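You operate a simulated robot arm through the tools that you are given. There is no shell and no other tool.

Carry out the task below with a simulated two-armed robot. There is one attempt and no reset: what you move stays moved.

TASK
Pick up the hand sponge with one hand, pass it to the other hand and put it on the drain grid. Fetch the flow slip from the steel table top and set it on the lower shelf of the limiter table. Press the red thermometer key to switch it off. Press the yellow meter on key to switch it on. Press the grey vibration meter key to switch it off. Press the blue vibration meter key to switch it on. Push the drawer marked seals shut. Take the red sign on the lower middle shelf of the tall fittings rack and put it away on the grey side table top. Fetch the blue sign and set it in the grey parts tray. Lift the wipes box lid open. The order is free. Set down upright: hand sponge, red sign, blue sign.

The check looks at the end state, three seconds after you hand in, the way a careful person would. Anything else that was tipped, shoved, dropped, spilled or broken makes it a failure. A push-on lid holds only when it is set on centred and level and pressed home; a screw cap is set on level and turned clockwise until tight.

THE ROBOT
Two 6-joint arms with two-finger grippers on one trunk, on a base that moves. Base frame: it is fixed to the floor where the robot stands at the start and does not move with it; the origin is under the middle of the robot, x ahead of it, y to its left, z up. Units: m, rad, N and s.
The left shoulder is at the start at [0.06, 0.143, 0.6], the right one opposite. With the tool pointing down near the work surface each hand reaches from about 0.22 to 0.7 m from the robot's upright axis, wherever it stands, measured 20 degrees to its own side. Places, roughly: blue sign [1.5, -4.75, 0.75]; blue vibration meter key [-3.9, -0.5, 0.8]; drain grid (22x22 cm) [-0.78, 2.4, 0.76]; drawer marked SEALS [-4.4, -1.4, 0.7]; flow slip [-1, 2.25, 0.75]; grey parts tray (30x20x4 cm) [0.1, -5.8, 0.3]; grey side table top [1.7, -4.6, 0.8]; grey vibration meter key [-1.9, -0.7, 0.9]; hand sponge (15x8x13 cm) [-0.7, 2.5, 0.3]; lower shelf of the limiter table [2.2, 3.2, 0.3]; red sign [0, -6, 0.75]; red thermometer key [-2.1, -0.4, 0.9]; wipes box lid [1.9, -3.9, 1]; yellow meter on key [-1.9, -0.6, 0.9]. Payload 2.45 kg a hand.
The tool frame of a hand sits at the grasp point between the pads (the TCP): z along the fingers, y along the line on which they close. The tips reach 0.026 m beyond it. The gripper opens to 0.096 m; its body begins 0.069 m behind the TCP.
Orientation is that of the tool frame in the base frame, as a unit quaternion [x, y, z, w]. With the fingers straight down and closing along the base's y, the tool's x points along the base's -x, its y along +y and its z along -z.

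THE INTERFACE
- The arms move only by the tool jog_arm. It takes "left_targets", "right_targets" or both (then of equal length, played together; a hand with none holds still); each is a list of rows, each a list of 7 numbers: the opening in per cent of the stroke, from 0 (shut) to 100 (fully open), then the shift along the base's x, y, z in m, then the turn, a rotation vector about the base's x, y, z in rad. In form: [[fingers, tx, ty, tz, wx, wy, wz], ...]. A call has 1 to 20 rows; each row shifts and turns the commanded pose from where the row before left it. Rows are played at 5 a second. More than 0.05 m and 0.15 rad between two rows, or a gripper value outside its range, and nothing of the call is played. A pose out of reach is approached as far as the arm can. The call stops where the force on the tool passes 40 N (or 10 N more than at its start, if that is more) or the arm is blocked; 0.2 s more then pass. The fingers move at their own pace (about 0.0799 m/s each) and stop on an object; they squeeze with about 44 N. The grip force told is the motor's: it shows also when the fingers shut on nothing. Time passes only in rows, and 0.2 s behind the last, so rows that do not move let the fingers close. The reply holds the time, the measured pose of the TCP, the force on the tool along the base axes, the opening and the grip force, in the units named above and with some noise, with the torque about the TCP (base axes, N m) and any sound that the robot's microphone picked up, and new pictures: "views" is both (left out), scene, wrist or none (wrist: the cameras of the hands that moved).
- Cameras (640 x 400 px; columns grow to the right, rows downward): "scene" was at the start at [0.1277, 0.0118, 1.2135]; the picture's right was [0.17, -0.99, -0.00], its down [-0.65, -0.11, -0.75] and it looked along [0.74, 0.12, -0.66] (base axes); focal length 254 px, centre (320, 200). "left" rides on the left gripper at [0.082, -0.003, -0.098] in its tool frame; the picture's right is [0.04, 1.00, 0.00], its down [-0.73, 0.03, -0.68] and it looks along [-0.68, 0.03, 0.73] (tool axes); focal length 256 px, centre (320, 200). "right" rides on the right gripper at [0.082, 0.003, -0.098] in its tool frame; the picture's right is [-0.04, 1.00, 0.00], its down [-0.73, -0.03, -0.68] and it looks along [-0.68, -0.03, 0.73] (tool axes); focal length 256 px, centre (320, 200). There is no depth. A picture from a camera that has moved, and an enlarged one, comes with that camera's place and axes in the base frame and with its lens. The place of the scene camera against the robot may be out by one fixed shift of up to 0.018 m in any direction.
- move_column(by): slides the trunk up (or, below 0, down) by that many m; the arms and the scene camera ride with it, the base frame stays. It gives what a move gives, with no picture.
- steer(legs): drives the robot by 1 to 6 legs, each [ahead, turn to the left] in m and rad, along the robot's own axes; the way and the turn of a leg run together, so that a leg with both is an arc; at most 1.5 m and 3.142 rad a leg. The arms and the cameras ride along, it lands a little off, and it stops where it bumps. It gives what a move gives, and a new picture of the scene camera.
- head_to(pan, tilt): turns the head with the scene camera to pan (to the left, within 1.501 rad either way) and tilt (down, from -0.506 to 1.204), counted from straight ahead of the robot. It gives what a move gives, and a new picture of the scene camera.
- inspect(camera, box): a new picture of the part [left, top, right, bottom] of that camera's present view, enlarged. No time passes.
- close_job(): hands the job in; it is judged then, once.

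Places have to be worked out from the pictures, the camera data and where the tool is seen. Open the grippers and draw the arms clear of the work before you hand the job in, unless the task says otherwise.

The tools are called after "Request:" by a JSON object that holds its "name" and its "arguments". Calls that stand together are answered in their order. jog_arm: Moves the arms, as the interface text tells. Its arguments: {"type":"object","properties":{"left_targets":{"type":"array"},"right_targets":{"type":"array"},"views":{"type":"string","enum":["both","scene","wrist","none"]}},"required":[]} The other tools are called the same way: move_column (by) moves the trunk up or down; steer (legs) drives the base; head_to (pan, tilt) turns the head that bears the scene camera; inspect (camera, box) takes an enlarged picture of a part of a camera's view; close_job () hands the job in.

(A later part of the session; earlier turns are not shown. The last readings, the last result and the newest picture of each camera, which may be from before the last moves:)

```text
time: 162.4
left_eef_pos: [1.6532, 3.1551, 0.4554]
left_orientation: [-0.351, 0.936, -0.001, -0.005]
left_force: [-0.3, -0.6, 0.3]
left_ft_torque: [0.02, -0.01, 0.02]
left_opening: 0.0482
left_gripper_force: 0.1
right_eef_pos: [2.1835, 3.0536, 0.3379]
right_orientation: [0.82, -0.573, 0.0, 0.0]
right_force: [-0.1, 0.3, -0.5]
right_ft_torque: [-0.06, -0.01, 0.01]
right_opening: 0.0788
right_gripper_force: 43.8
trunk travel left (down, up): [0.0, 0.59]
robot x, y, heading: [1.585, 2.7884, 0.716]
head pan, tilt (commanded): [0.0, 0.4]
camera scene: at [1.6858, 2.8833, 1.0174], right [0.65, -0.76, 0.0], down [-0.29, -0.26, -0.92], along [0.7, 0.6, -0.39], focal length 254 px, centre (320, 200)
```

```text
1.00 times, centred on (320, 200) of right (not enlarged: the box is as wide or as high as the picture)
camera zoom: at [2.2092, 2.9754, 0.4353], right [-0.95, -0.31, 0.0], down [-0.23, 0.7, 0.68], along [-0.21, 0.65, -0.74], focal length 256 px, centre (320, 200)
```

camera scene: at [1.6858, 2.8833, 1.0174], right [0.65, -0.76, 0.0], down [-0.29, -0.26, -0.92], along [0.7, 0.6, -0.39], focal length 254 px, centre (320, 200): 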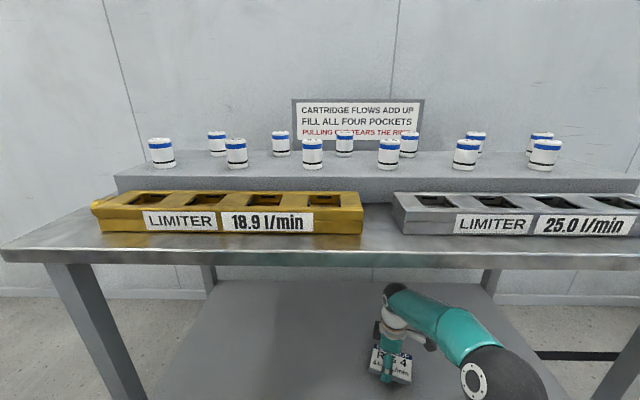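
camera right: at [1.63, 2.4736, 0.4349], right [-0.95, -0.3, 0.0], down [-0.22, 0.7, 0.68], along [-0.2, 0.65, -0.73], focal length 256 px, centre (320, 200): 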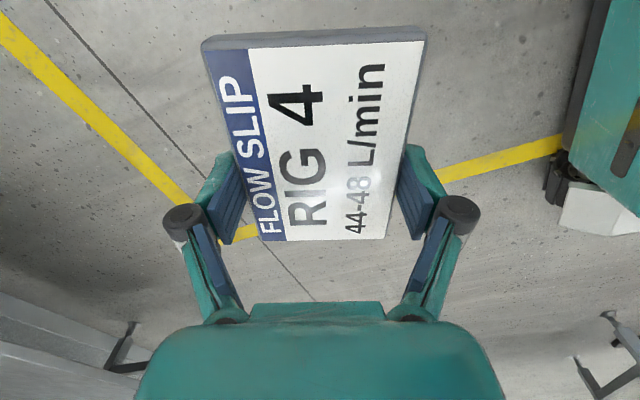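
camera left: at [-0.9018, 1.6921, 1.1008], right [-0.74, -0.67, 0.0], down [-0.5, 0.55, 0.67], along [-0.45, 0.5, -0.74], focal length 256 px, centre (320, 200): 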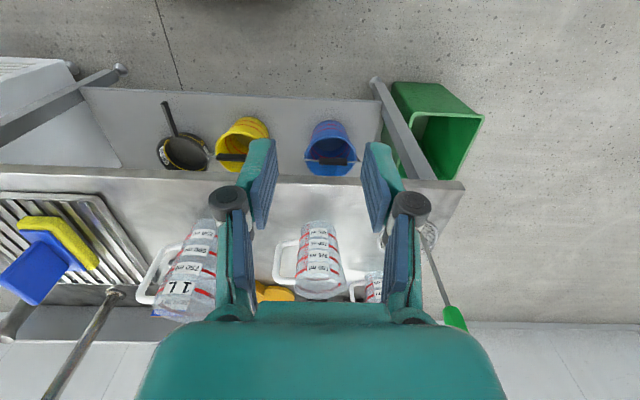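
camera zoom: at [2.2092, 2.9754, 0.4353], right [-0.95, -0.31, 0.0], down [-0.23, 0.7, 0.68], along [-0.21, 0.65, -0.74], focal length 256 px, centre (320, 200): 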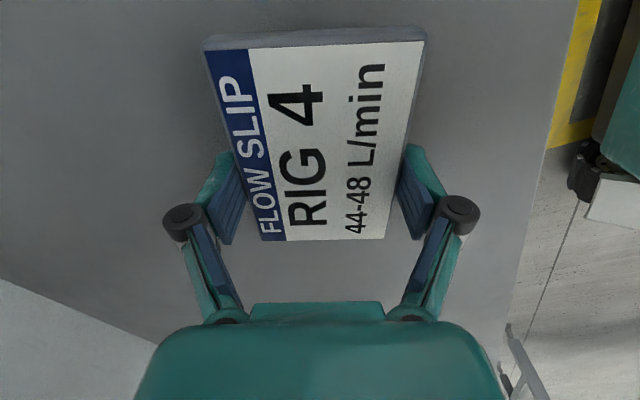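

The slip is over the shelf. Lowering: first 4.5 cm, then small steps until contact.

Request:
{"name": "jog_arm", "arguments": {"right_targets": [[40, 0, 0, -0.025, 0, 0, 0], [40, 0, 0, -0.02, 0, 0, 0]], "views": "none"}}

Request:
{"name": "jog_arm", "arguments": {"right_targets": [[40, 0, 0, -0.006, 0, 0, 0]], "views": "none"}}

Request:
{"name": "jog_arm", "arguments": {"right_targets": [[40, 0, 0, -0.004, 0, 0, 0]], "views": "none"}}

Request:
{"name": "jog_arm", "arguments": {"right_targets": [[40, 0, 0, -0.003, 0, 0, 0]], "views": "both"}}

```text
time: 162.9
left_eef_pos: [1.6537, 3.1543, 0.4573]
left_orientation: [-0.35, 0.937, -0.002, -0.004]
left_force: [-0.3, 0.0, 0.4]
left_ft_torque: [0.02, 0.02, -0.02]
left_opening: 0.0479
left_gripper_force: 0.1
right_eef_pos: [2.1838, 3.0542, 0.3173]
right_orientation: [0.82, -0.573, 0.002, -0.002]
right_force: [-8.0, -4.7, 17.4]
right_ft_torque: [-0.27, 0.88, 0.16]
right_opening: 0.079
right_gripper_force: 44.6
trunk travel left (down, up): [0.0, 0.59]
robot x, y, heading: [1.5847, 2.7841, 0.72]
head pan, tilt (commanded): [0.0, 0.4]
stopped in row 2 (right hand): the force on the tool passed its limit at 54 N (the readings are from after the stop); the commanded pose is now the measured one
```

```text
time: 163.3
left_eef_pos: [1.6533, 3.1552, 0.4573]
left_orientation: [-0.35, 0.937, -0.001, -0.004]
left_force: [-0.5, 0.5, -0.2]
left_ft_torque: [0.0, 0.01, -0.03]
left_opening: 0.0478
left_gripper_force: 0.1
right_eef_pos: [2.1835, 3.0538, 0.3168]
right_orientation: [0.82, -0.573, 0.002, 0.0]
right_force: [-7.0, -4.2, 15.3]
right_ft_torque: [-0.32, 0.87, 0.07]
right_opening: 0.0792
right_gripper_force: 44.2
trunk travel left (down, up): [0.0, 0.59]
robot x, y, heading: [1.5875, 2.7867, 0.714]
head pan, tilt (commanded): [0.0, 0.4]
stopped in row 1 (right hand): the force on the tool passed its limit at 46 N (the readings are from after the stop); the commanded pose is now the measured one
```

```text
time: 163.8
left_eef_pos: [1.6539, 3.1541, 0.4581]
left_orientation: [-0.349, 0.937, -0.001, -0.005]
left_force: [-0.1, 0.3, 0.1]
left_ft_torque: [-0.01, -0.01, -0.01]
left_opening: 0.0481
left_gripper_force: 0.0
right_eef_pos: [2.1836, 3.0534, 0.3178]
right_orientation: [0.82, -0.573, 0.002, -0.002]
right_force: [-6.8, -4.3, 15.4]
right_ft_torque: [-0.25, 0.83, 0.09]
right_opening: 0.0791
right_gripper_force: 43.4
trunk travel left (down, up): [0.0, 0.59]
robot x, y, heading: [1.5854, 2.7838, 0.715]
head pan, tilt (commanded): [0.0, 0.4]
stopped in row 1 (right hand): the force on the tool passed its limit at 42 N (the readings are from after the stop); the commanded pose is now the measured one
```

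```text
time: 164.3
left_eef_pos: [1.6548, 3.1548, 0.4586]
left_orientation: [-0.351, 0.936, -0.001, -0.003]
left_force: [-0.3, 0.2, -0.8]
left_ft_torque: [0.0, -0.01, 0.0]
left_opening: 0.0481
left_gripper_force: 0.1
right_eef_pos: [2.1841, 3.0535, 0.317]
right_orientation: [0.82, -0.573, 0.001, -0.001]
right_force: [-7.1, -3.2, 15.2]
right_ft_torque: [-0.25, 0.78, 0.11]
right_opening: 0.0789
right_gripper_force: 43.6
trunk travel left (down, up): [0.0, 0.59]
robot x, y, heading: [1.5847, 2.7886, 0.711]
head pan, tilt (commanded): [0.0, 0.4]
stopped in row 1 (right hand): the force on the tool passed its limit at 41 N (the readings are from after the stop); the commanded pose is now the measured one
camera scene: at [1.6843, 2.8824, 1.0174], right [0.65, -0.76, 0.0], down [-0.29, -0.25, -0.92], along [0.7, 0.6, -0.39], focal length 254 px, centre (320, 200)
camera right: at [2.2093, 2.9758, 0.4148], right [-0.95, -0.3, 0.0], down [-0.23, 0.7, 0.68], along [-0.2, 0.65, -0.74], focal length 256 px, centre (320, 200)
```

scene: 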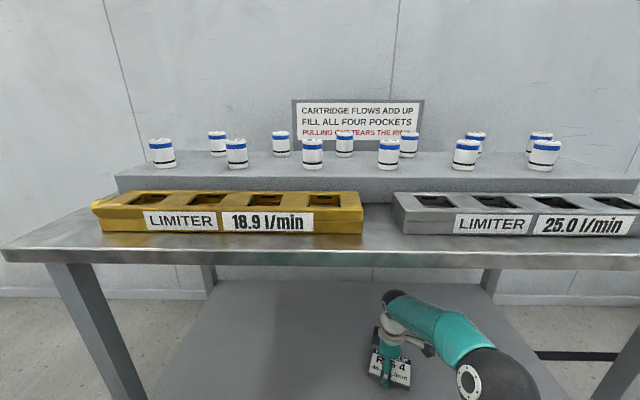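
right: 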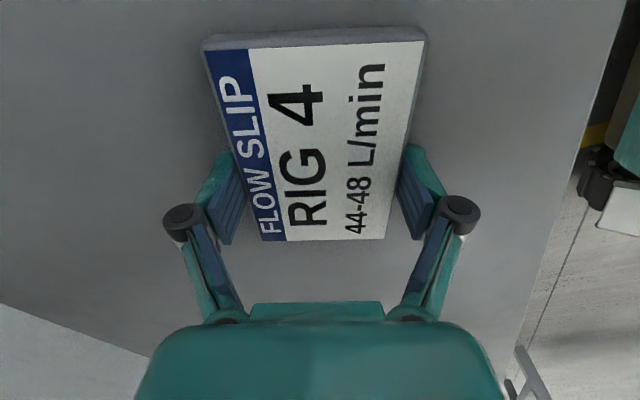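

Contact at TCP z≈0.317 — the slip is on the shelf (z≈0.30). Relieve 2 mm, open, and rise a little.

Request:
{"name": "jog_arm", "arguments": {"right_targets": [[40, 0, 0, 0.002, 0, 0, 0], [90, 0, 0, 0, 0, 0, 0], [100, 0, 0, 0, 0, 0, 0], [100, 0, 0, 0.015, 0, 0, 0], [100, 0, 0, 0.025, 0, 0, 0]], "views": "both"}}

```text
time: 165.5
left_eef_pos: [1.6545, 3.1556, 0.4584]
left_orientation: [-0.35, 0.937, -0.001, -0.005]
left_force: [-0.3, 0.3, 0.4]
left_ft_torque: [-0.02, 0.0, 0.0]
left_opening: 0.0481
left_gripper_force: 0.1
right_eef_pos: [2.1832, 3.0552, 0.3573]
right_orientation: [0.82, -0.573, 0.001, -0.001]
right_force: [-0.2, 0.0, -0.3]
right_ft_torque: [-0.01, 0.02, 0.01]
right_opening: 0.096
right_gripper_force: 0.0
trunk travel left (down, up): [0.0, 0.59]
robot x, y, heading: [1.5891, 2.7851, 0.713]
head pan, tilt (commanded): [0.0, 0.4]
camera scene: at [1.6858, 2.8832, 1.0174], right [0.65, -0.76, 0.0], down [-0.29, -0.26, -0.92], along [0.7, 0.6, -0.39], focal length 254 px, centre (320, 200)
camera right: at [2.2098, 2.9764, 0.4538], right [-0.95, -0.31, 0.0], down [-0.23, 0.7, 0.68], along [-0.2, 0.65, -0.73], focal length 256 px, centre (320, 200)
```

scene: 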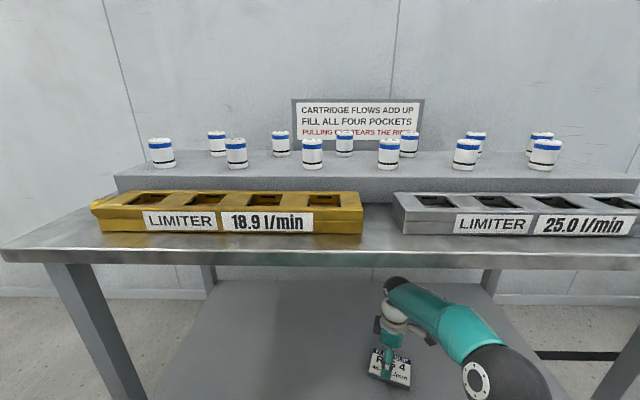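
right: 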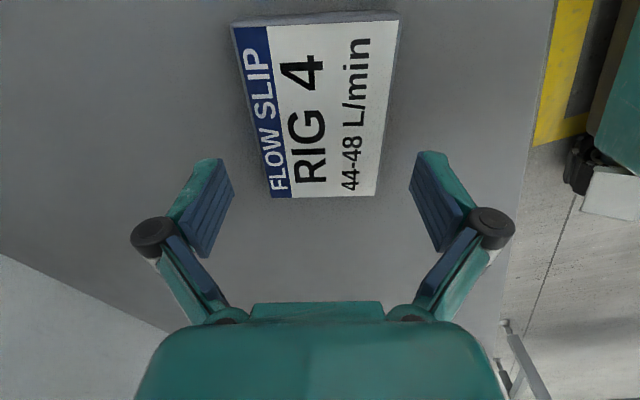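

The slip lies flat on the lower shelf. Backing straight out.

Request:
{"name": "steer", "arguments": {"legs": [[-0.7, 0], [0, 0.6], [0, 0.6]]}}

```text
time: 172.4
left_eef_pos: [0.8099, 2.6079, 0.4597]
left_orientation: [0.718, -0.697, 0.002, 0.004]
left_force: [-0.2, 0.7, -1.2]
left_ft_torque: [-0.02, 0.0, 0.0]
left_opening: 0.0481
left_gripper_force: 0.0
right_eef_pos: [1.2235, 2.9528, 0.3565]
right_orientation: [0.986, -0.168, 0.002, -0.001]
right_force: [-0.3, -0.2, -0.7]
right_ft_torque: [0.01, 0.0, 0.02]
right_opening: 0.096
right_gripper_force: 0.0
trunk travel left (down, up): [0.0, 0.59]
robot x, y, heading: [1.0849, 2.3172, 1.613]
head pan, tilt (commanded): [0.0, 0.4]
stopped in leg 3: the robot was blocked; the commanded pose is now the measured one
camera scene: at [1.0646, 2.4695, 1.0174], right [1.0, 0.04, 0.0], down [0.02, -0.39, -0.92], along [-0.04, 0.92, -0.39], focal length 254 px, centre (320, 200)
```

scene: 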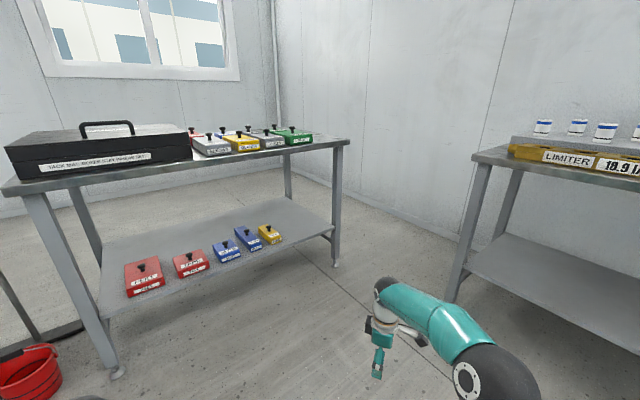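

I'll back further into open floor, retract the right arm, and then turn toward the meters area.

Request:
{"name": "jog_arm", "arguments": {"right_targets": [[100, 0.002, -0.048, 0.0, 0, 0, 0], [100, 0.002, -0.048, 0.01, 0, 0, 0], [100, 0.002, -0.048, 0.01, 0, 0, 0], [100, 0.002, -0.048, 0.01, 0, 0, 0]], "views": "none"}}

Request:
{"name": "steer", "arguments": {"legs": [[-0.45, 0], [0, 0.6]]}}

Request:
{"name": "steer", "arguments": {"legs": [[0, 0.6]]}}

Request:
{"name": "steer", "arguments": {"legs": [[0, 0.6]]}}

```text
time: 173.4
left_eef_pos: [0.809, 2.6084, 0.4596]
left_orientation: [0.717, -0.697, 0.002, 0.003]
left_force: [-0.2, 0.5, -0.9]
left_ft_torque: [0.02, 0.0, -0.04]
left_opening: 0.048
left_gripper_force: 0.2
right_eef_pos: [1.2329, 2.7608, 0.3895]
right_orientation: [0.986, -0.169, 0.0, -0.001]
right_force: [0.6, -0.3, 0.1]
right_ft_torque: [-0.03, -0.02, 0.0]
right_opening: 0.096
right_gripper_force: 0.1
trunk travel left (down, up): [0.0, 0.59]
robot x, y, heading: [1.0881, 2.3183, 1.615]
head pan, tilt (commanded): [0.0, 0.4]
```

```text
time: 178.0
left_eef_pos: [0.7135, 1.9412, 0.459]
left_orientation: [0.892, -0.452, 0.003, 0.002]
left_force: [-0.1, -0.3, 0.3]
left_ft_torque: [0.0, -0.03, -0.04]
left_opening: 0.0478
left_gripper_force: 0.0
right_eef_pos: [0.9729, 2.3103, 0.3898]
right_orientation: [0.991, 0.135, 0.002, -0.002]
right_force: [-0.5, 0.1, 0.2]
right_ft_torque: [0.01, -0.02, 0.02]
right_opening: 0.0961
right_gripper_force: 0.0
trunk travel left (down, up): [0.0, 0.59]
robot x, y, heading: [1.124, 1.8772, 2.218]
head pan, tilt (commanded): [0.0, 0.4]
camera scene: at [1.0162, 1.9966, 1.0175], right [0.8, 0.6, 0.0], down [0.23, -0.31, -0.92], along [-0.55, 0.74, -0.39], focal length 254 px, centre (320, 200)
```

scene: 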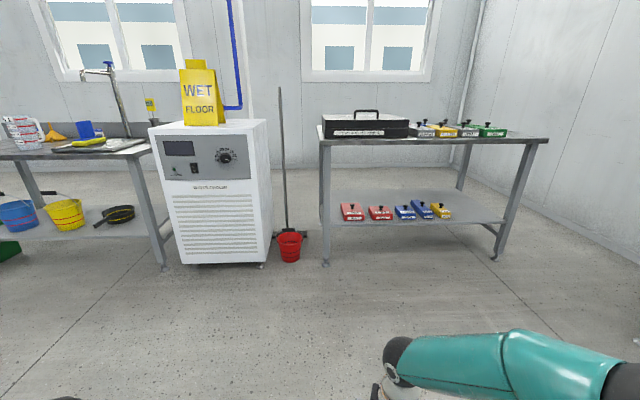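

```text
time: 180.2
left_eef_pos: [0.7496, 1.6992, 0.4593]
left_orientation: [0.986, -0.168, 0.004, 0.002]
left_force: [0.4, -0.7, 0.7]
left_ft_torque: [-0.01, 0.03, -0.01]
left_opening: 0.0481
left_gripper_force: 0.0
right_eef_pos: [0.7591, 2.1489, 0.3896]
right_orientation: [0.908, 0.419, 0.0, -0.002]
right_force: [-0.8, -0.4, -0.5]
right_ft_torque: [0.01, -0.02, 0.01]
right_opening: 0.096
right_gripper_force: 0.1
trunk travel left (down, up): [0.0, 0.59]
robot x, y, heading: [1.1362, 1.8927, 2.818]
head pan, tilt (commanded): [0.0, 0.4]
camera scene: at [0.9717, 1.942, 1.0174], right [0.32, 0.95, 0.0], down [0.37, -0.12, -0.92], along [-0.87, 0.29, -0.39], focal length 254 px, centre (320, 200)
```

scene: 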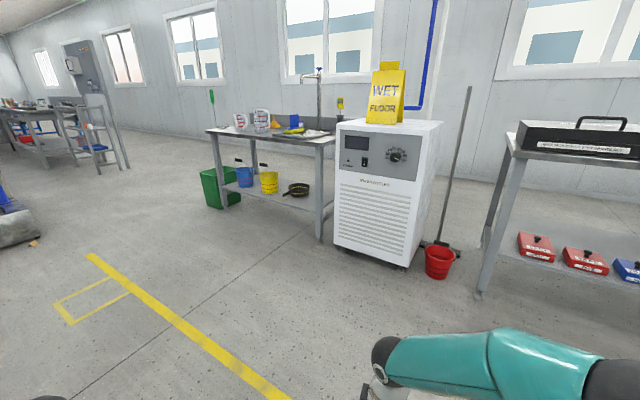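

```text
time: 182.5
left_eef_pos: [0.9229, 1.5174, 0.4603]
left_orientation: [0.992, 0.13, 0.005, 0.0]
left_force: [0.3, 0.4, 0.0]
left_ft_torque: [0.0, -0.04, -0.01]
left_opening: 0.048
left_gripper_force: 0.1
right_eef_pos: [0.678, 1.8945, 0.3919]
right_orientation: [0.744, 0.668, -0.001, -0.002]
right_force: [-0.6, -0.3, 0.5]
right_ft_torque: [0.01, 0.01, 0.02]
right_opening: 0.0959
right_gripper_force: 0.1
trunk travel left (down, up): [0.0, 0.59]
robot x, y, heading: [1.1301, 1.9168, -2.871]
head pan, tilt (commanded): [0.0, 0.4]
camera scene: at [0.9608, 1.8716, 1.0174], right [-0.27, 0.96, 0.0], down [0.38, 0.1, -0.92], along [-0.89, -0.25, -0.39], focal length 254 px, centre (320, 200)
```

scene: 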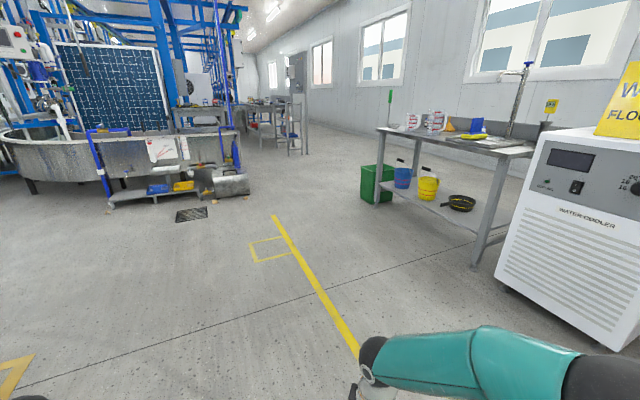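

Open floor ahead between the sink table and the pump. Driving toward the meters (target ≈(-1.2, 1.0)), raising the trunk on the way.

Request:
{"name": "steer", "arguments": {"legs": [[0, 0.09], [1.5, 0], [0.8, 0]]}}

Request:
{"name": "move_column", "arguments": {"by": 0.4}}

Request:
{"name": "head_to", "arguments": {"pan": 0.5, "tilt": 0.4}}

```text
time: 194.6
left_eef_pos: [-1.2025, 0.6912, 0.4603]
left_orientation: [0.985, 0.172, 0.004, 0.0]
left_force: [-0.1, -0.5, 0.3]
left_ft_torque: [0.02, 0.01, -0.03]
left_opening: 0.0484
left_gripper_force: 0.0
right_eef_pos: [-1.4806, 1.0451, 0.3914]
right_orientation: [0.714, 0.7, -0.001, -0.001]
right_force: [-0.1, -0.2, 0.1]
right_ft_torque: [0.03, 0.01, 0.01]
right_opening: 0.0961
right_gripper_force: 0.0
trunk travel left (down, up): [0.0, 0.59]
robot x, y, heading: [-1.0365, 1.1046, -2.779]
head pan, tilt (commanded): [0.0, 0.4]
camera scene: at [-1.1962, 1.0472, 1.0175], right [-0.35, 0.94, 0.0], down [0.36, 0.14, -0.92], along [-0.86, -0.33, -0.39], focal length 254 px, centre (320, 200)
```

scene: 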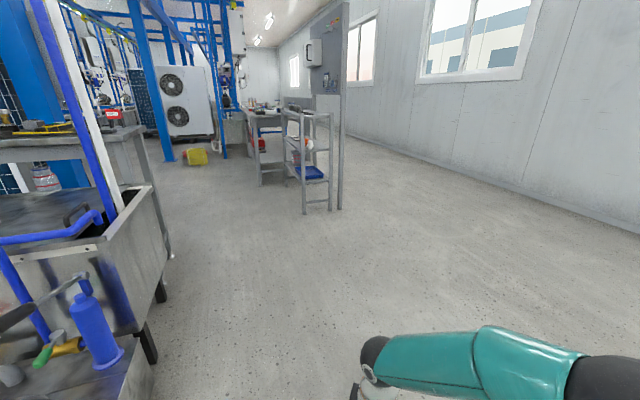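

```text
time: 198.4
left_eef_pos: [-1.2026, 0.6919, 0.8606]
left_orientation: [0.985, 0.172, 0.004, 0.0]
left_force: [-0.1, 0.2, -0.8]
left_ft_torque: [0.0, 0.01, 0.04]
left_opening: 0.048
left_gripper_force: 0.1
right_eef_pos: [-1.4806, 1.0458, 0.7914]
right_orientation: [0.714, 0.701, 0.0, -0.002]
right_force: [0.0, 0.5, 0.3]
right_ft_torque: [0.02, 0.02, -0.01]
right_opening: 0.0961
right_gripper_force: 0.0
trunk travel left (down, up): [-0.4, 0.19]
robot x, y, heading: [-1.0371, 1.1017, -2.781]
head pan, tilt (commanded): [0.0, 0.4]
```

```text
time: 199.3
left_eef_pos: [-1.2032, 0.692, 0.861]
left_orientation: [0.985, 0.173, 0.005, 0.0]
left_force: [0.0, -0.3, 0.3]
left_ft_torque: [0.01, 0.01, 0.03]
left_opening: 0.0477
left_gripper_force: 0.1
right_eef_pos: [-1.4821, 1.0444, 0.7922]
right_orientation: [0.714, 0.7, 0.0, -0.002]
right_force: [-0.8, -0.4, 0.0]
right_ft_torque: [0.01, -0.03, -0.01]
right_opening: 0.0959
right_gripper_force: 0.1
trunk travel left (down, up): [-0.4, 0.19]
robot x, y, heading: [-1.0383, 1.1038, -2.781]
head pan, tilt (commanded): [0.499, 0.4]
camera scene: at [-1.1703, 1.0097, 1.4174], right [-0.76, 0.65, 0.0], down [0.25, 0.29, -0.92], along [-0.6, -0.7, -0.39], focal length 254 px, centre (320, 200)
```

scene: 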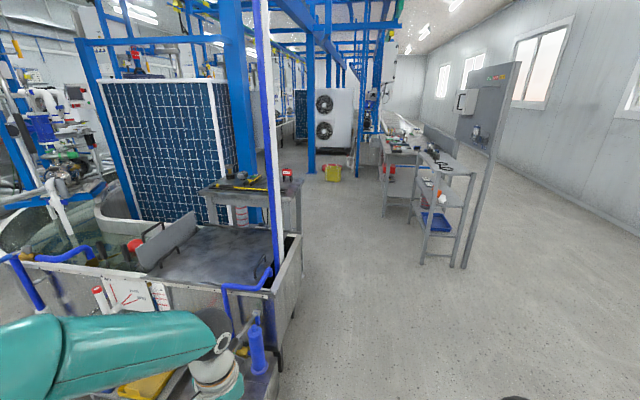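

I can see the meter bench at left of the aisle. Zooming in on it.

Request:
{"name": "inspect", "arguments": {"camera": "scene", "box": [180, 130, 340, 230]}}

```text
4.00 times, centred on (260, 180) of scene
camera zoom: at [-1.1703, 1.0097, 1.4174], right [-0.76, 0.65, 0.0], down [0.25, 0.29, -0.92], along [-0.6, -0.7, -0.39], focal length 1017 px, centre (560, 280)
```

zoom: 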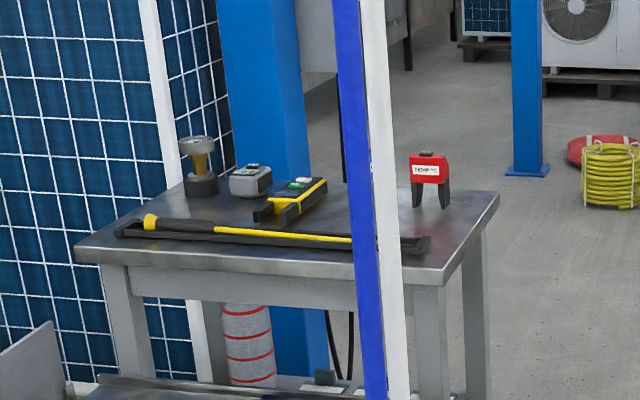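

The bench (z≈0.83) spans p≈0.4 m deep with the meters near its far side, and open floor lies behind it. I'll drive along the aisle past the bench.

Request:
{"name": "steer", "arguments": {"legs": [[0, 0.32], [1.3, 0]]}}

Request:
{"name": "head_to", "arguments": {"pan": 0, "tilt": 0.5}}

```text
time: 207.1
left_eef_pos: [-2.0689, -0.1741, 0.8614]
left_orientation: [0.942, 0.335, 0.004, -0.001]
left_force: [0.6, 0.3, -0.3]
left_ft_torque: [0.01, 0.02, 0.0]
left_opening: 0.048
left_gripper_force: 0.1
right_eef_pos: [-2.4485, 0.0691, 0.7918]
right_orientation: [0.586, 0.81, -0.001, -0.001]
right_force: [0.4, 0.4, -0.4]
right_ft_torque: [0.02, 0.02, 0.01]
right_opening: 0.096
right_gripper_force: 0.1
trunk travel left (down, up): [-0.4, 0.19]
robot x, y, heading: [-2.05, 0.2692, -2.442]
head pan, tilt (commanded): [0.499, 0.4]
camera scene: at [-2.1451, 0.1425, 1.4174], right [-0.93, 0.36, 0.0], down [0.14, 0.36, -0.92], along [-0.34, -0.86, -0.39], focal length 254 px, centre (320, 200)
```

scene: 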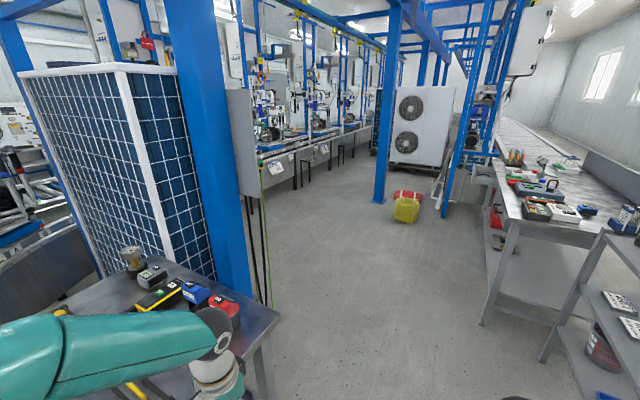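

```text
time: 208.0
left_eef_pos: [-2.0681, -0.1732, 0.8622]
left_orientation: [0.942, 0.336, 0.004, -0.001]
left_force: [0.1, 0.8, 0.4]
left_ft_torque: [-0.02, 0.04, -0.01]
left_opening: 0.0481
left_gripper_force: 0.0
right_eef_pos: [-2.4478, 0.069, 0.7903]
right_orientation: [0.586, 0.81, 0.0, -0.002]
right_force: [0.3, -0.4, 0.2]
right_ft_torque: [0.0, 0.0, -0.04]
right_opening: 0.0958
right_gripper_force: 0.0
trunk travel left (down, up): [-0.4, 0.19]
robot x, y, heading: [-2.0498, 0.2685, -2.439]
head pan, tilt (commanded): [0.0, 0.499]
camera scene: at [-2.1807, 0.1704, 1.4083], right [-0.64, 0.77, 0.0], down [0.37, 0.31, -0.88], along [-0.67, -0.57, -0.48], focal length 254 px, centre (320, 200)
```

scene: 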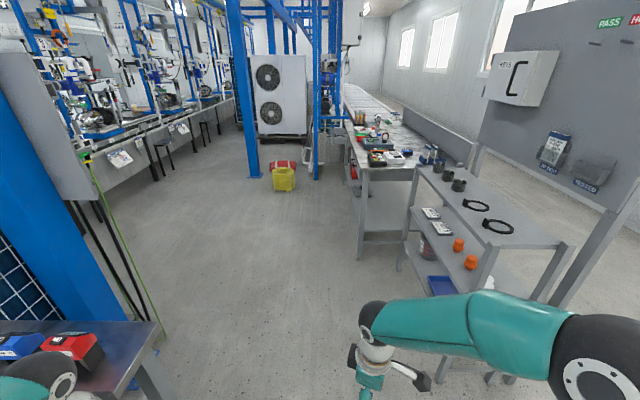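

The left hand is close to the bench edge; I'll pull it toward the robot's centre line and up before moving on.

Request:
{"name": "jog_arm", "arguments": {"left_targets": [[48, 0, 0, 0.04, 0, 0, 0], [48, -0.025, 0.031, 0.04, 0, 0, 0], [48, -0.025, 0.031, 0.03, 0, 0, 0], [48, -0.025, 0.031, 0.02, 0, 0, 0]], "views": "none"}}

Request:
{"name": "steer", "arguments": {"legs": [[0, -0.03], [1.02, 0]]}}

Request:
{"name": "head_to", "arguments": {"pan": 1.3, "tilt": 0.6}}

```text
refused: row 2 steps farther than a row can; nothing moved
```

```text
time: 213.7
left_eef_pos: [-2.8661, -0.8054, 0.8616]
left_orientation: [0.945, 0.327, 0.005, 0.0]
left_force: [0.0, -0.5, -0.2]
left_ft_torque: [0.06, -0.01, -0.01]
left_opening: 0.0479
left_gripper_force: 0.2
right_eef_pos: [-3.2421, -0.5571, 0.7906]
right_orientation: [0.594, 0.804, 0.0, -0.001]
right_force: [0.3, 0.5, -0.3]
right_ft_torque: [0.02, -0.04, -0.02]
right_opening: 0.096
right_gripper_force: 0.1
trunk travel left (down, up): [-0.4, 0.19]
robot x, y, heading: [-2.8352, -0.3642, -2.465]
head pan, tilt (commanded): [0.0, 0.499]
camera scene: at [-2.9715, -0.4613, 1.4082], right [-0.63, 0.78, 0.0], down [0.37, 0.3, -0.88], along [-0.68, -0.55, -0.48], focal length 254 px, centre (320, 200)
```

scene: 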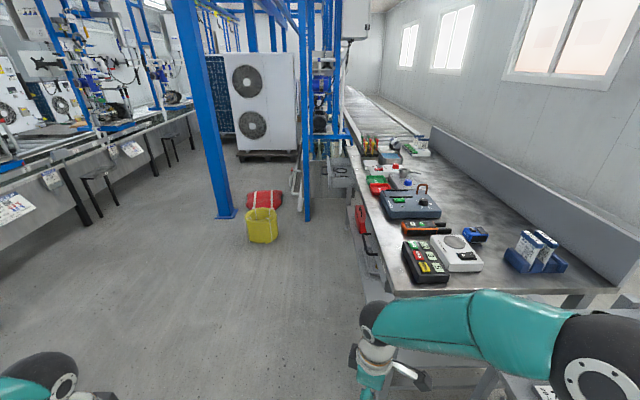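

```text
time: 215.2
left_eef_pos: [-2.867, -0.8054, 0.8629]
left_orientation: [0.945, 0.328, 0.004, 0.0]
left_force: [-0.1, -0.2, -0.4]
left_ft_torque: [0.05, 0.05, 0.01]
left_opening: 0.0478
left_gripper_force: 0.1
right_eef_pos: [-3.2413, -0.5567, 0.7927]
right_orientation: [0.594, 0.804, -0.001, -0.002]
right_force: [0.4, 0.1, -0.1]
right_ft_torque: [0.03, 0.02, -0.01]
right_opening: 0.096
right_gripper_force: 0.0
trunk travel left (down, up): [-0.4, 0.19]
robot x, y, heading: [-2.8377, -0.3662, -2.461]
head pan, tilt (commanded): [1.3, 0.6]
camera scene: at [-2.8652, -0.4849, 1.3992], right [-0.92, -0.4, 0.0], down [-0.22, 0.52, -0.83], along [0.33, -0.76, -0.56], focal length 254 px, centre (320, 200)
```

scene: 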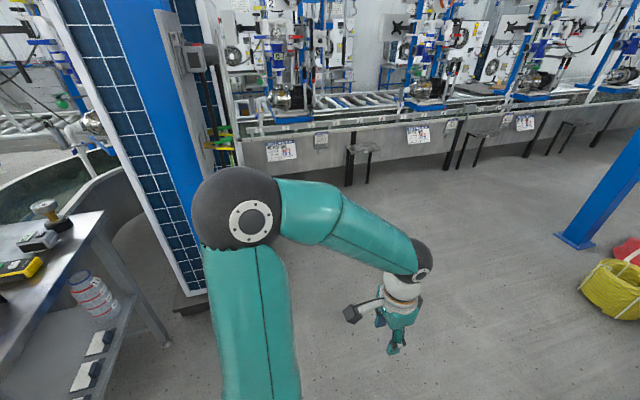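

That row was too long so the left hand stayed put, but the drive passed without contact. Now I'll raise both hands before turning around behind the bench.

Request:
{"name": "jog_arm", "arguments": {"left_targets": [[48, -0.0126, 0.0155, 0.035, 0, 0, 0], [48, -0.0126, 0.0155, 0.035, 0, 0, 0], [48, -0.0126, 0.0155, 0.035, 0, 0, 0], [48, -0.0126, 0.0155, 0.035, 0, 0, 0], [48, -0.0126, 0.0155, 0.035, 0, 0, 0]], "right_targets": [[50, 0.016, 0.012, 0.04, 0, 0, 0], [50, 0.016, 0.012, 0.04, 0, 0, 0], [50, 0.016, 0.012, 0.04, 0, 0, 0], [50, 0.016, 0.012, 0.04, 0, 0, 0], [50, 0, 0, 0.04, 0, 0, 0]], "views": "none"}}

Request:
{"name": "steer", "arguments": {"legs": [[0, 0.6]]}}

Request:
{"name": "steer", "arguments": {"legs": [[0, 0.6]]}}

Request:
{"name": "steer", "arguments": {"legs": [[0, 0.55]]}}

```text
time: 216.4
left_eef_pos: [-2.9291, -0.726, 1.0377]
left_orientation: [0.945, 0.327, 0.005, -0.001]
left_force: [0.0, -0.5, -0.3]
left_ft_torque: [0.0, 0.0, 0.01]
left_opening: 0.046
left_gripper_force: 0.0
right_eef_pos: [-3.1779, -0.5053, 0.9924]
right_orientation: [0.594, 0.804, 0.0, 0.0]
right_force: [-0.2, 0.3, -0.1]
right_ft_torque: [-0.01, 0.0, -0.03]
right_opening: 0.0478
right_gripper_force: 0.1
trunk travel left (down, up): [-0.4, 0.19]
robot x, y, heading: [-2.8364, -0.3625, -2.463]
head pan, tilt (commanded): [1.3, 0.6]
```

```text
time: 218.6
left_eef_pos: [-2.7095, -0.7127, 1.0347]
left_orientation: [0.807, 0.59, 0.004, -0.003]
left_force: [-0.5, -0.9, -0.8]
left_ft_torque: [0.01, -0.03, -0.01]
left_opening: 0.0459
left_gripper_force: 0.0
right_eef_pos: [-3.0389, -0.6699, 0.9925]
right_orientation: [0.332, 0.943, -0.001, -0.001]
right_force: [-0.5, -0.7, -0.3]
right_ft_torque: [0.01, -0.01, 0.01]
right_opening: 0.0483
right_gripper_force: 0.1
trunk travel left (down, up): [-0.4, 0.19]
robot x, y, heading: [-2.8526, -0.3563, -1.867]
head pan, tilt (commanded): [1.3, 0.6]
camera scene: at [-2.8108, -0.4649, 1.3992], right [-0.54, -0.84, 0.0], down [-0.48, 0.3, -0.82], along [0.7, -0.44, -0.57], focal length 254 px, centre (320, 200)
```

scene: 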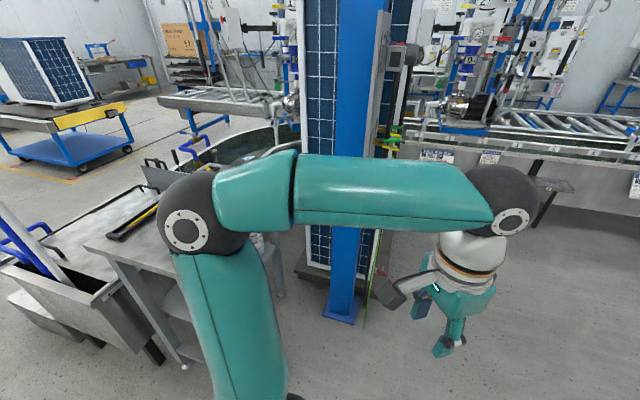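

```text
time: 220.9
left_eef_pos: [-2.5314, -0.5726, 1.0368]
left_orientation: [0.597, 0.802, 0.003, -0.003]
left_force: [0.4, -0.3, -0.1]
left_ft_torque: [0.03, 0.04, 0.03]
left_opening: 0.0462
left_gripper_force: 0.1
right_eef_pos: [-2.827, -0.7238, 0.9926]
right_orientation: [0.036, 0.999, -0.001, 0.0]
right_force: [-0.4, -0.3, 0.1]
right_ft_torque: [0.03, 0.0, 0.01]
right_opening: 0.0484
right_gripper_force: 0.0
trunk travel left (down, up): [-0.4, 0.19]
robot x, y, heading: [-2.8673, -0.3662, -1.266]
head pan, tilt (commanded): [1.3, 0.6]
camera scene: at [-2.7755, -0.4218, 1.3992], right [0.04, -1.0, 0.0], down [-0.56, -0.02, -0.82], along [0.82, 0.03, -0.57], focal length 254 px, centre (320, 200)
```

scene: 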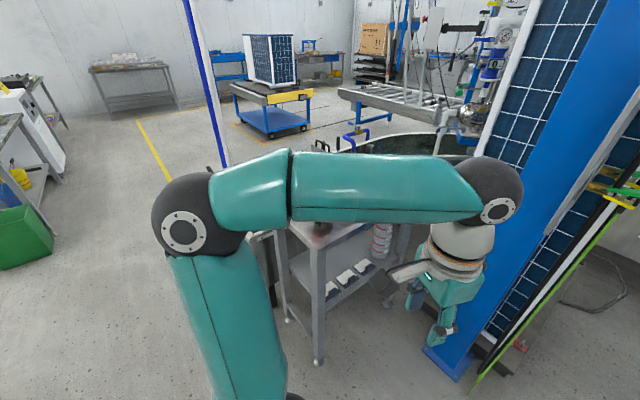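

```text
time: 223.0
left_eef_pos: [-2.4729, -0.369, 1.0366]
left_orientation: [0.358, 0.934, 0.003, -0.004]
left_force: [0.3, 0.4, 0.5]
left_ft_torque: [0.02, 0.02, 0.01]
left_opening: 0.0463
left_gripper_force: 0.0
right_eef_pos: [-2.648, -0.6496, 0.9926]
right_orientation: [-0.235, 0.972, -0.001, -0.001]
right_force: [0.1, -0.4, 0.1]
right_ft_torque: [0.01, 0.0, 0.01]
right_opening: 0.0479
right_gripper_force: 0.0
trunk travel left (down, up): [-0.4, 0.19]
robot x, y, heading: [-2.8746, -0.3765, -0.717]
head pan, tilt (commanded): [1.3, 0.6]
camera scene: at [-2.7725, -0.3673, 1.3992], right [0.55, -0.84, 0.0], down [-0.47, -0.31, -0.82], along [0.69, 0.45, -0.57], focal length 254 px, centre (320, 200)
```

scene: 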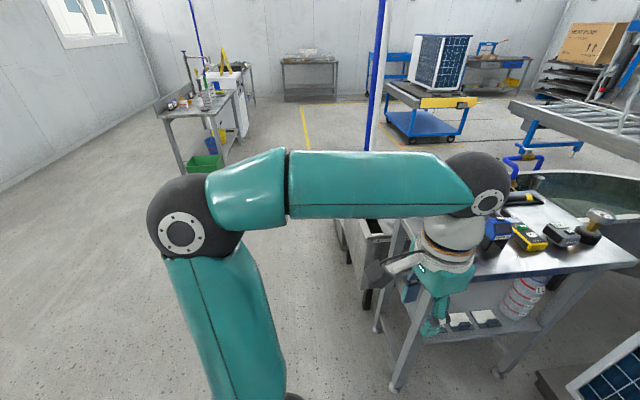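

Now behind the bench; I see blue, yellow and grey meters on it. Drive forward 0.4 m and turn left to face them.

Request:
{"name": "steer", "arguments": {"legs": [[0.42, 0]]}}

Request:
{"name": "head_to", "arguments": {"pan": 0.6, "tilt": 0.8}}

```text
time: 225.6
left_eef_pos: [-2.1583, -0.6409, 1.0379]
left_orientation: [0.357, 0.934, 0.003, -0.004]
left_force: [0.2, -0.1, 0.0]
left_ft_torque: [0.04, 0.05, 0.02]
left_opening: 0.0461
left_gripper_force: 0.3
right_eef_pos: [-2.3326, -0.924, 0.9929]
right_orientation: [-0.235, 0.972, 0.0, -0.001]
right_force: [0.2, 0.2, -0.4]
right_ft_torque: [0.0, 0.0, 0.02]
right_opening: 0.0479
right_gripper_force: 0.1
trunk travel left (down, up): [-0.4, 0.19]
robot x, y, heading: [-2.5584, -0.649, -0.721]
head pan, tilt (commanded): [1.3, 0.6]
camera scene: at [-2.4578, -0.6413, 1.3992], right [0.55, -0.83, 0.0], down [-0.47, -0.31, -0.82], along [0.69, 0.46, -0.57], focal length 254 px, centre (320, 200)
```

scene: 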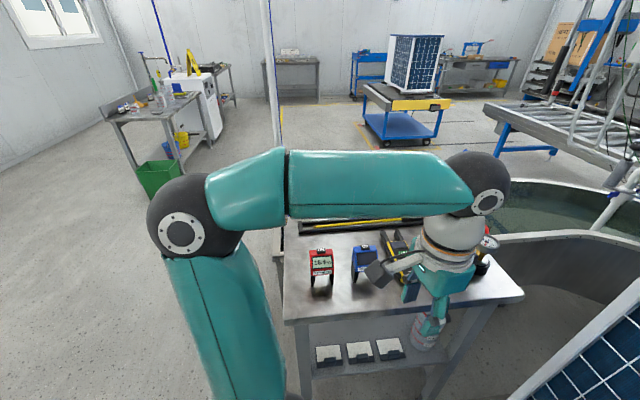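

```text
time: 226.7
left_eef_pos: [-2.1602, -0.6408, 1.0374]
left_orientation: [0.356, 0.934, 0.002, -0.003]
left_force: [-0.2, 0.4, -1.0]
left_ft_torque: [-0.02, 0.01, -0.02]
left_opening: 0.046
left_gripper_force: 0.0
right_eef_pos: [-2.3325, -0.923, 0.9937]
right_orientation: [-0.236, 0.972, -0.002, -0.001]
right_force: [-0.4, 0.3, 0.1]
right_ft_torque: [0.0, -0.04, 0.02]
right_opening: 0.0482
right_gripper_force: 0.1
trunk travel left (down, up): [-0.4, 0.19]
robot x, y, heading: [-2.558, -0.6461, -0.711]
head pan, tilt (commanded): [0.6, 0.799]
camera scene: at [-2.452, -0.6987, 1.3824], right [-0.11, -0.99, 0.0], down [-0.71, 0.08, -0.7], along [0.69, -0.08, -0.72], focal length 254 px, centre (320, 200)
```

scene: 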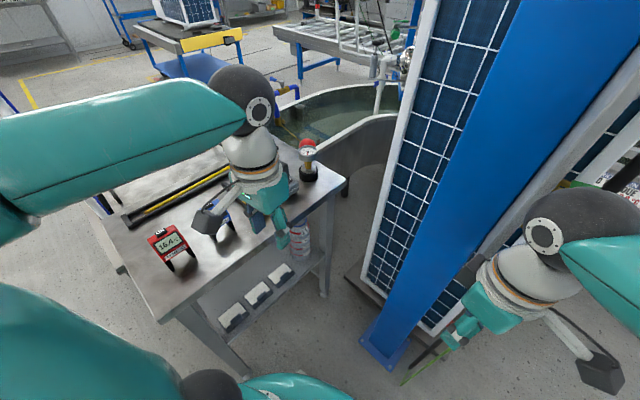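

The red thermometer's display faces me. Turning left ~0.7 rad to face the bench.

Request:
{"name": "steer", "arguments": {"legs": [[0, 0.6]]}}

Request:
{"name": "head_to", "arguments": {"pan": 0.1, "tilt": 0.85}}

```text
time: 228.9
left_eef_pos: [-2.2311, -0.4193, 1.0372]
left_orientation: [0.069, 0.998, 0.0, -0.005]
left_force: [0.5, -0.3, 0.8]
left_ft_torque: [-0.01, 0.01, 0.01]
left_opening: 0.0462
left_gripper_force: 0.0
right_eef_pos: [-2.2183, -0.7499, 0.9939]
right_orientation: [-0.508, 0.861, -0.002, 0.0]
right_force: [-0.5, -0.8, -0.2]
right_ft_torque: [0.01, 0.0, -0.01]
right_opening: 0.0482
right_gripper_force: 0.1
trunk travel left (down, up): [-0.4, 0.19]
robot x, y, heading: [-2.5667, -0.6624, -0.123]
head pan, tilt (commanded): [0.6, 0.799]
camera scene: at [-2.4481, -0.6355, 1.3823], right [0.46, -0.89, 0.0], down [-0.64, -0.33, -0.7], along [0.62, 0.32, -0.72], focal length 254 px, centre (320, 200)
```

scene: 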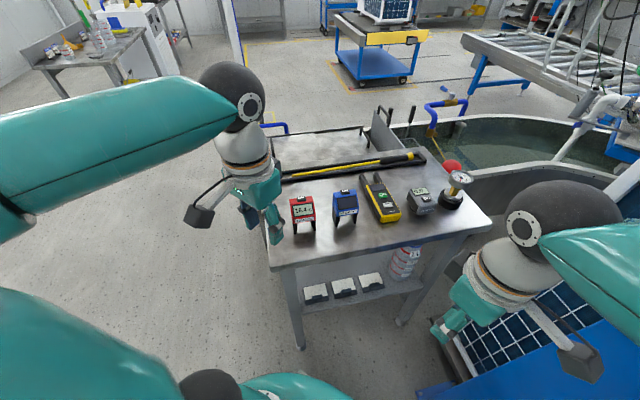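

```text
time: 229.8
left_eef_pos: [-2.2309, -0.4189, 1.0383]
left_orientation: [0.07, 0.998, 0.002, -0.004]
left_force: [-1.0, -0.3, -0.2]
left_ft_torque: [0.01, 0.01, -0.02]
left_opening: 0.046
left_gripper_force: 0.0
right_eef_pos: [-2.2189, -0.7504, 0.9938]
right_orientation: [-0.507, 0.862, -0.002, 0.001]
right_force: [0.2, -0.4, 0.4]
right_ft_torque: [0.0, -0.02, -0.02]
right_opening: 0.0482
right_gripper_force: 0.1
trunk travel left (down, up): [-0.4, 0.19]
robot x, y, heading: [-2.561, -0.6675, -0.125]
head pan, tilt (commanded): [0.099, 0.85]
camera scene: at [-2.4418, -0.6741, 1.3783], right [-0.02, -1.0, 0.0], down [-0.75, 0.02, -0.66], along [0.66, -0.02, -0.75], focal length 254 px, centre (320, 200)
```

scene: 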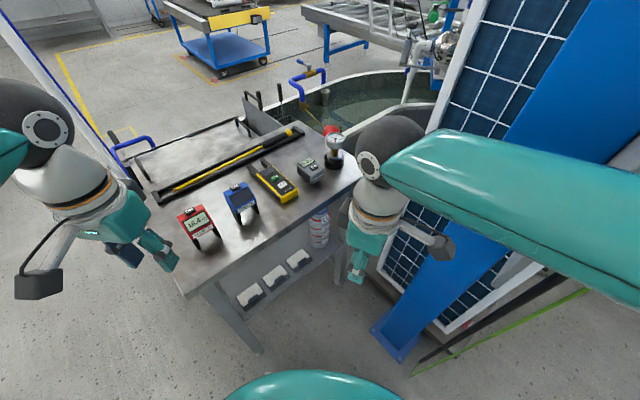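

Good view of all four meters. Zooming in to find the keys.

Request:
{"name": "inspect", "arguments": {"camera": "scene", "box": [170, 140, 350, 253]}}

Request:
{"name": "inspect", "arguments": {"camera": "scene", "box": [230, 145, 342, 215]}}

```text
3.54 times, centred on (260, 196) of scene
camera zoom: at [-2.4418, -0.6741, 1.3783], right [-0.02, -1.0, 0.0], down [-0.75, 0.02, -0.66], along [0.66, -0.02, -0.75], focal length 900 px, centre (532, 212)
```

zoom: 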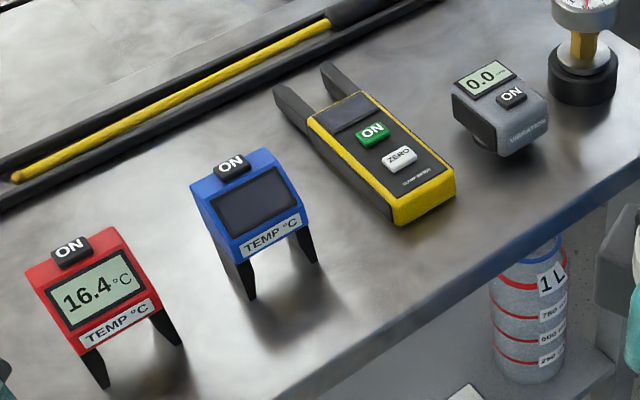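

```text
5.71 times, centred on (286, 180) of scene
camera zoom: at [-2.4418, -0.6741, 1.3783], right [-0.02, -1.0, 0.0], down [-0.75, 0.02, -0.66], along [0.66, -0.02, -0.75], focal length 1452 px, centre (514, 314)
```

zoom: 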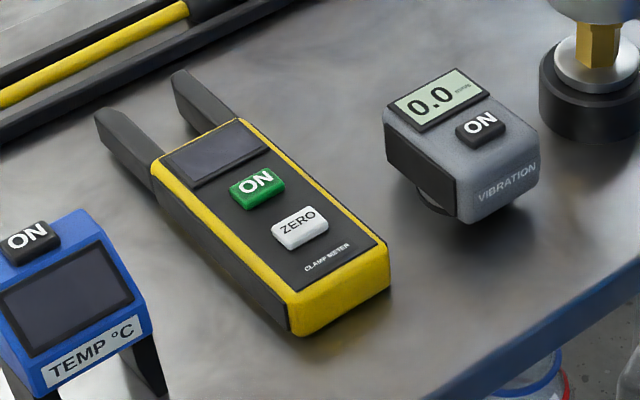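

The keys are clear: red thermometer's black ON key (display 16.4 = on), the clamp meter's green ON key (display off, with a ZERO key to avoid), the grey vibration meter's black ON key (0.0 = on). I'll drive a bit closer and raise the trunk.

Request:
{"name": "steer", "arguments": {"legs": [[0.11, 0]]}}

Request:
{"name": "move_column", "arguments": {"by": 0.15}}

Request:
{"name": "jog_arm", "arguments": {"left_targets": [[0, 0, 0, 0, 0, 0, 0], [0, 0, 0, 0, 0, 0, 0]], "views": "both"}}

```text
time: 231.0
left_eef_pos: [-2.1213, -0.4321, 1.0383]
left_orientation: [0.07, 0.998, 0.001, -0.005]
left_force: [0.7, 0.2, 0.0]
left_ft_torque: [0.04, 0.05, -0.02]
left_opening: 0.0463
left_gripper_force: 0.1
right_eef_pos: [-2.109, -0.7657, 0.9932]
right_orientation: [-0.507, 0.862, -0.001, 0.0]
right_force: [1.1, -0.2, 0.3]
right_ft_torque: [-0.03, 0.04, -0.04]
right_opening: 0.048
right_gripper_force: 0.0
trunk travel left (down, up): [-0.4, 0.19]
robot x, y, heading: [-2.4534, -0.6772, -0.127]
head pan, tilt (commanded): [0.099, 0.85]
camera scene: at [-2.3311, -0.6883, 1.378], right [-0.03, -1.0, 0.0], down [-0.75, 0.02, -0.66], along [0.66, -0.02, -0.75], focal length 254 px, centre (320, 200)
```

scene: 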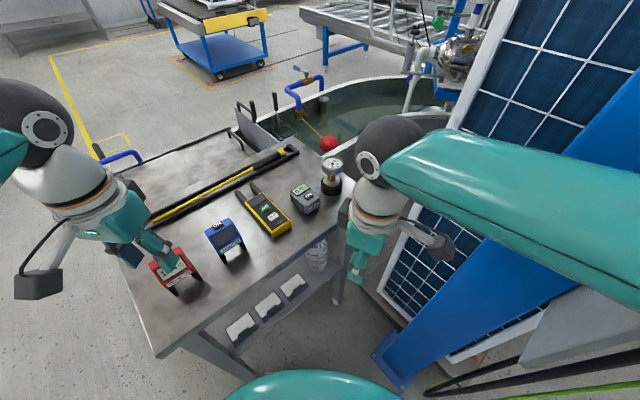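

```text
time: 232.7
left_eef_pos: [-2.1226, -0.4324, 1.1881]
left_orientation: [0.07, 0.998, 0.001, -0.004]
left_force: [-0.5, -0.5, 0.3]
left_ft_torque: [0.04, 0.01, 0.01]
left_opening: 0.0462
left_gripper_force: 0.2
right_eef_pos: [-2.1097, -0.763, 1.1446]
right_orientation: [-0.507, 0.862, -0.002, 0.0]
right_force: [-0.1, 0.3, 0.1]
right_ft_torque: [0.02, 0.02, -0.02]
right_opening: 0.0481
right_gripper_force: 0.1
trunk travel left (down, up): [-0.55, 0.04]
robot x, y, heading: [-2.4554, -0.6758, -0.129]
head pan, tilt (commanded): [0.099, 0.85]
```

```text
time: 233.3
left_eef_pos: [-2.1228, -0.4311, 1.1881]
left_orientation: [0.07, 0.998, 0.0, -0.004]
left_force: [-0.2, -0.4, 0.9]
left_ft_torque: [0.0, -0.01, -0.01]
left_opening: 0.0
left_gripper_force: 28.8
right_eef_pos: [-2.109, -0.7637, 1.1452]
right_orientation: [-0.507, 0.862, -0.002, -0.001]
right_force: [0.1, -1.3, -1.1]
right_ft_torque: [-0.03, 0.01, -0.04]
right_opening: 0.048
right_gripper_force: 0.0
trunk travel left (down, up): [-0.55, 0.04]
robot x, y, heading: [-2.4548, -0.6755, -0.127]
head pan, tilt (commanded): [0.099, 0.85]
camera scene: at [-2.3333, -0.6881, 1.5283], right [-0.03, -1.0, 0.0], down [-0.75, 0.02, -0.66], along [0.66, -0.02, -0.75], focal length 254 px, centre (320, 200)
camera left: at [-2.203, -0.4244, 1.2879], right [0.1, 1.0, 0.0], down [0.74, -0.07, 0.67], along [0.67, -0.07, -0.74], focal length 256 px, centre (320, 200)
```

scene: 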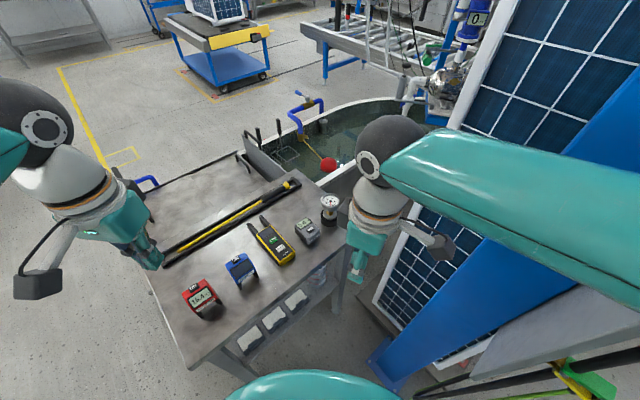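
left: 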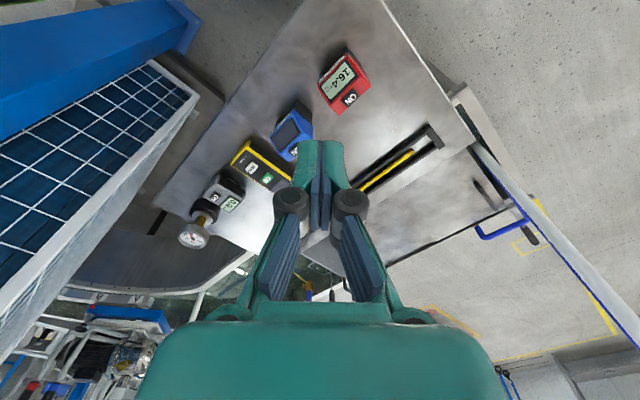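

From the left wrist view the red key is near (-2.05,-0.39), yellow ON near (-1.90,-0.56), grey key near (-1.87,-0.68). Moving the closed left gripper above the red key and re-measuring.

Request:
{"name": "jog_arm", "arguments": {"left_targets": [[0, 0.018, 0.0092, -0.04, 0, 0, 0], [0, 0.018, 0.0092, -0.04, 0, 0, 0], [0, 0.018, 0.0092, -0.04, 0, 0, 0], [0, 0.018, 0.0092, -0.04, 0, 0, 0]], "views": "wrist"}}

```text
time: 234.3
left_eef_pos: [-2.0488, -0.3942, 1.0262]
left_orientation: [0.07, 0.998, 0.001, -0.005]
left_force: [0.4, 1.0, -0.5]
left_ft_torque: [-0.01, -0.01, -0.01]
left_opening: 0.0001
left_gripper_force: 28.4
right_eef_pos: [-2.1087, -0.7633, 1.1453]
right_orientation: [-0.508, 0.862, -0.001, 0.0]
right_force: [0.1, 0.4, -0.5]
right_ft_torque: [-0.01, 0.02, 0.01]
right_opening: 0.048
right_gripper_force: 0.1
trunk travel left (down, up): [-0.55, 0.04]
robot x, y, heading: [-2.4551, -0.6769, -0.126]
head pan, tilt (commanded): [0.099, 0.85]
camera left: at [-2.1271, -0.3865, 1.1253], right [0.1, 1.0, 0.0], down [0.74, -0.07, 0.67], along [0.67, -0.07, -0.74], focal length 256 px, centre (320, 200)
```

left: 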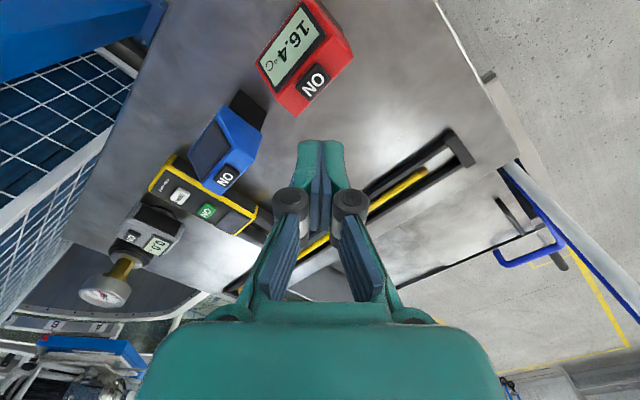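

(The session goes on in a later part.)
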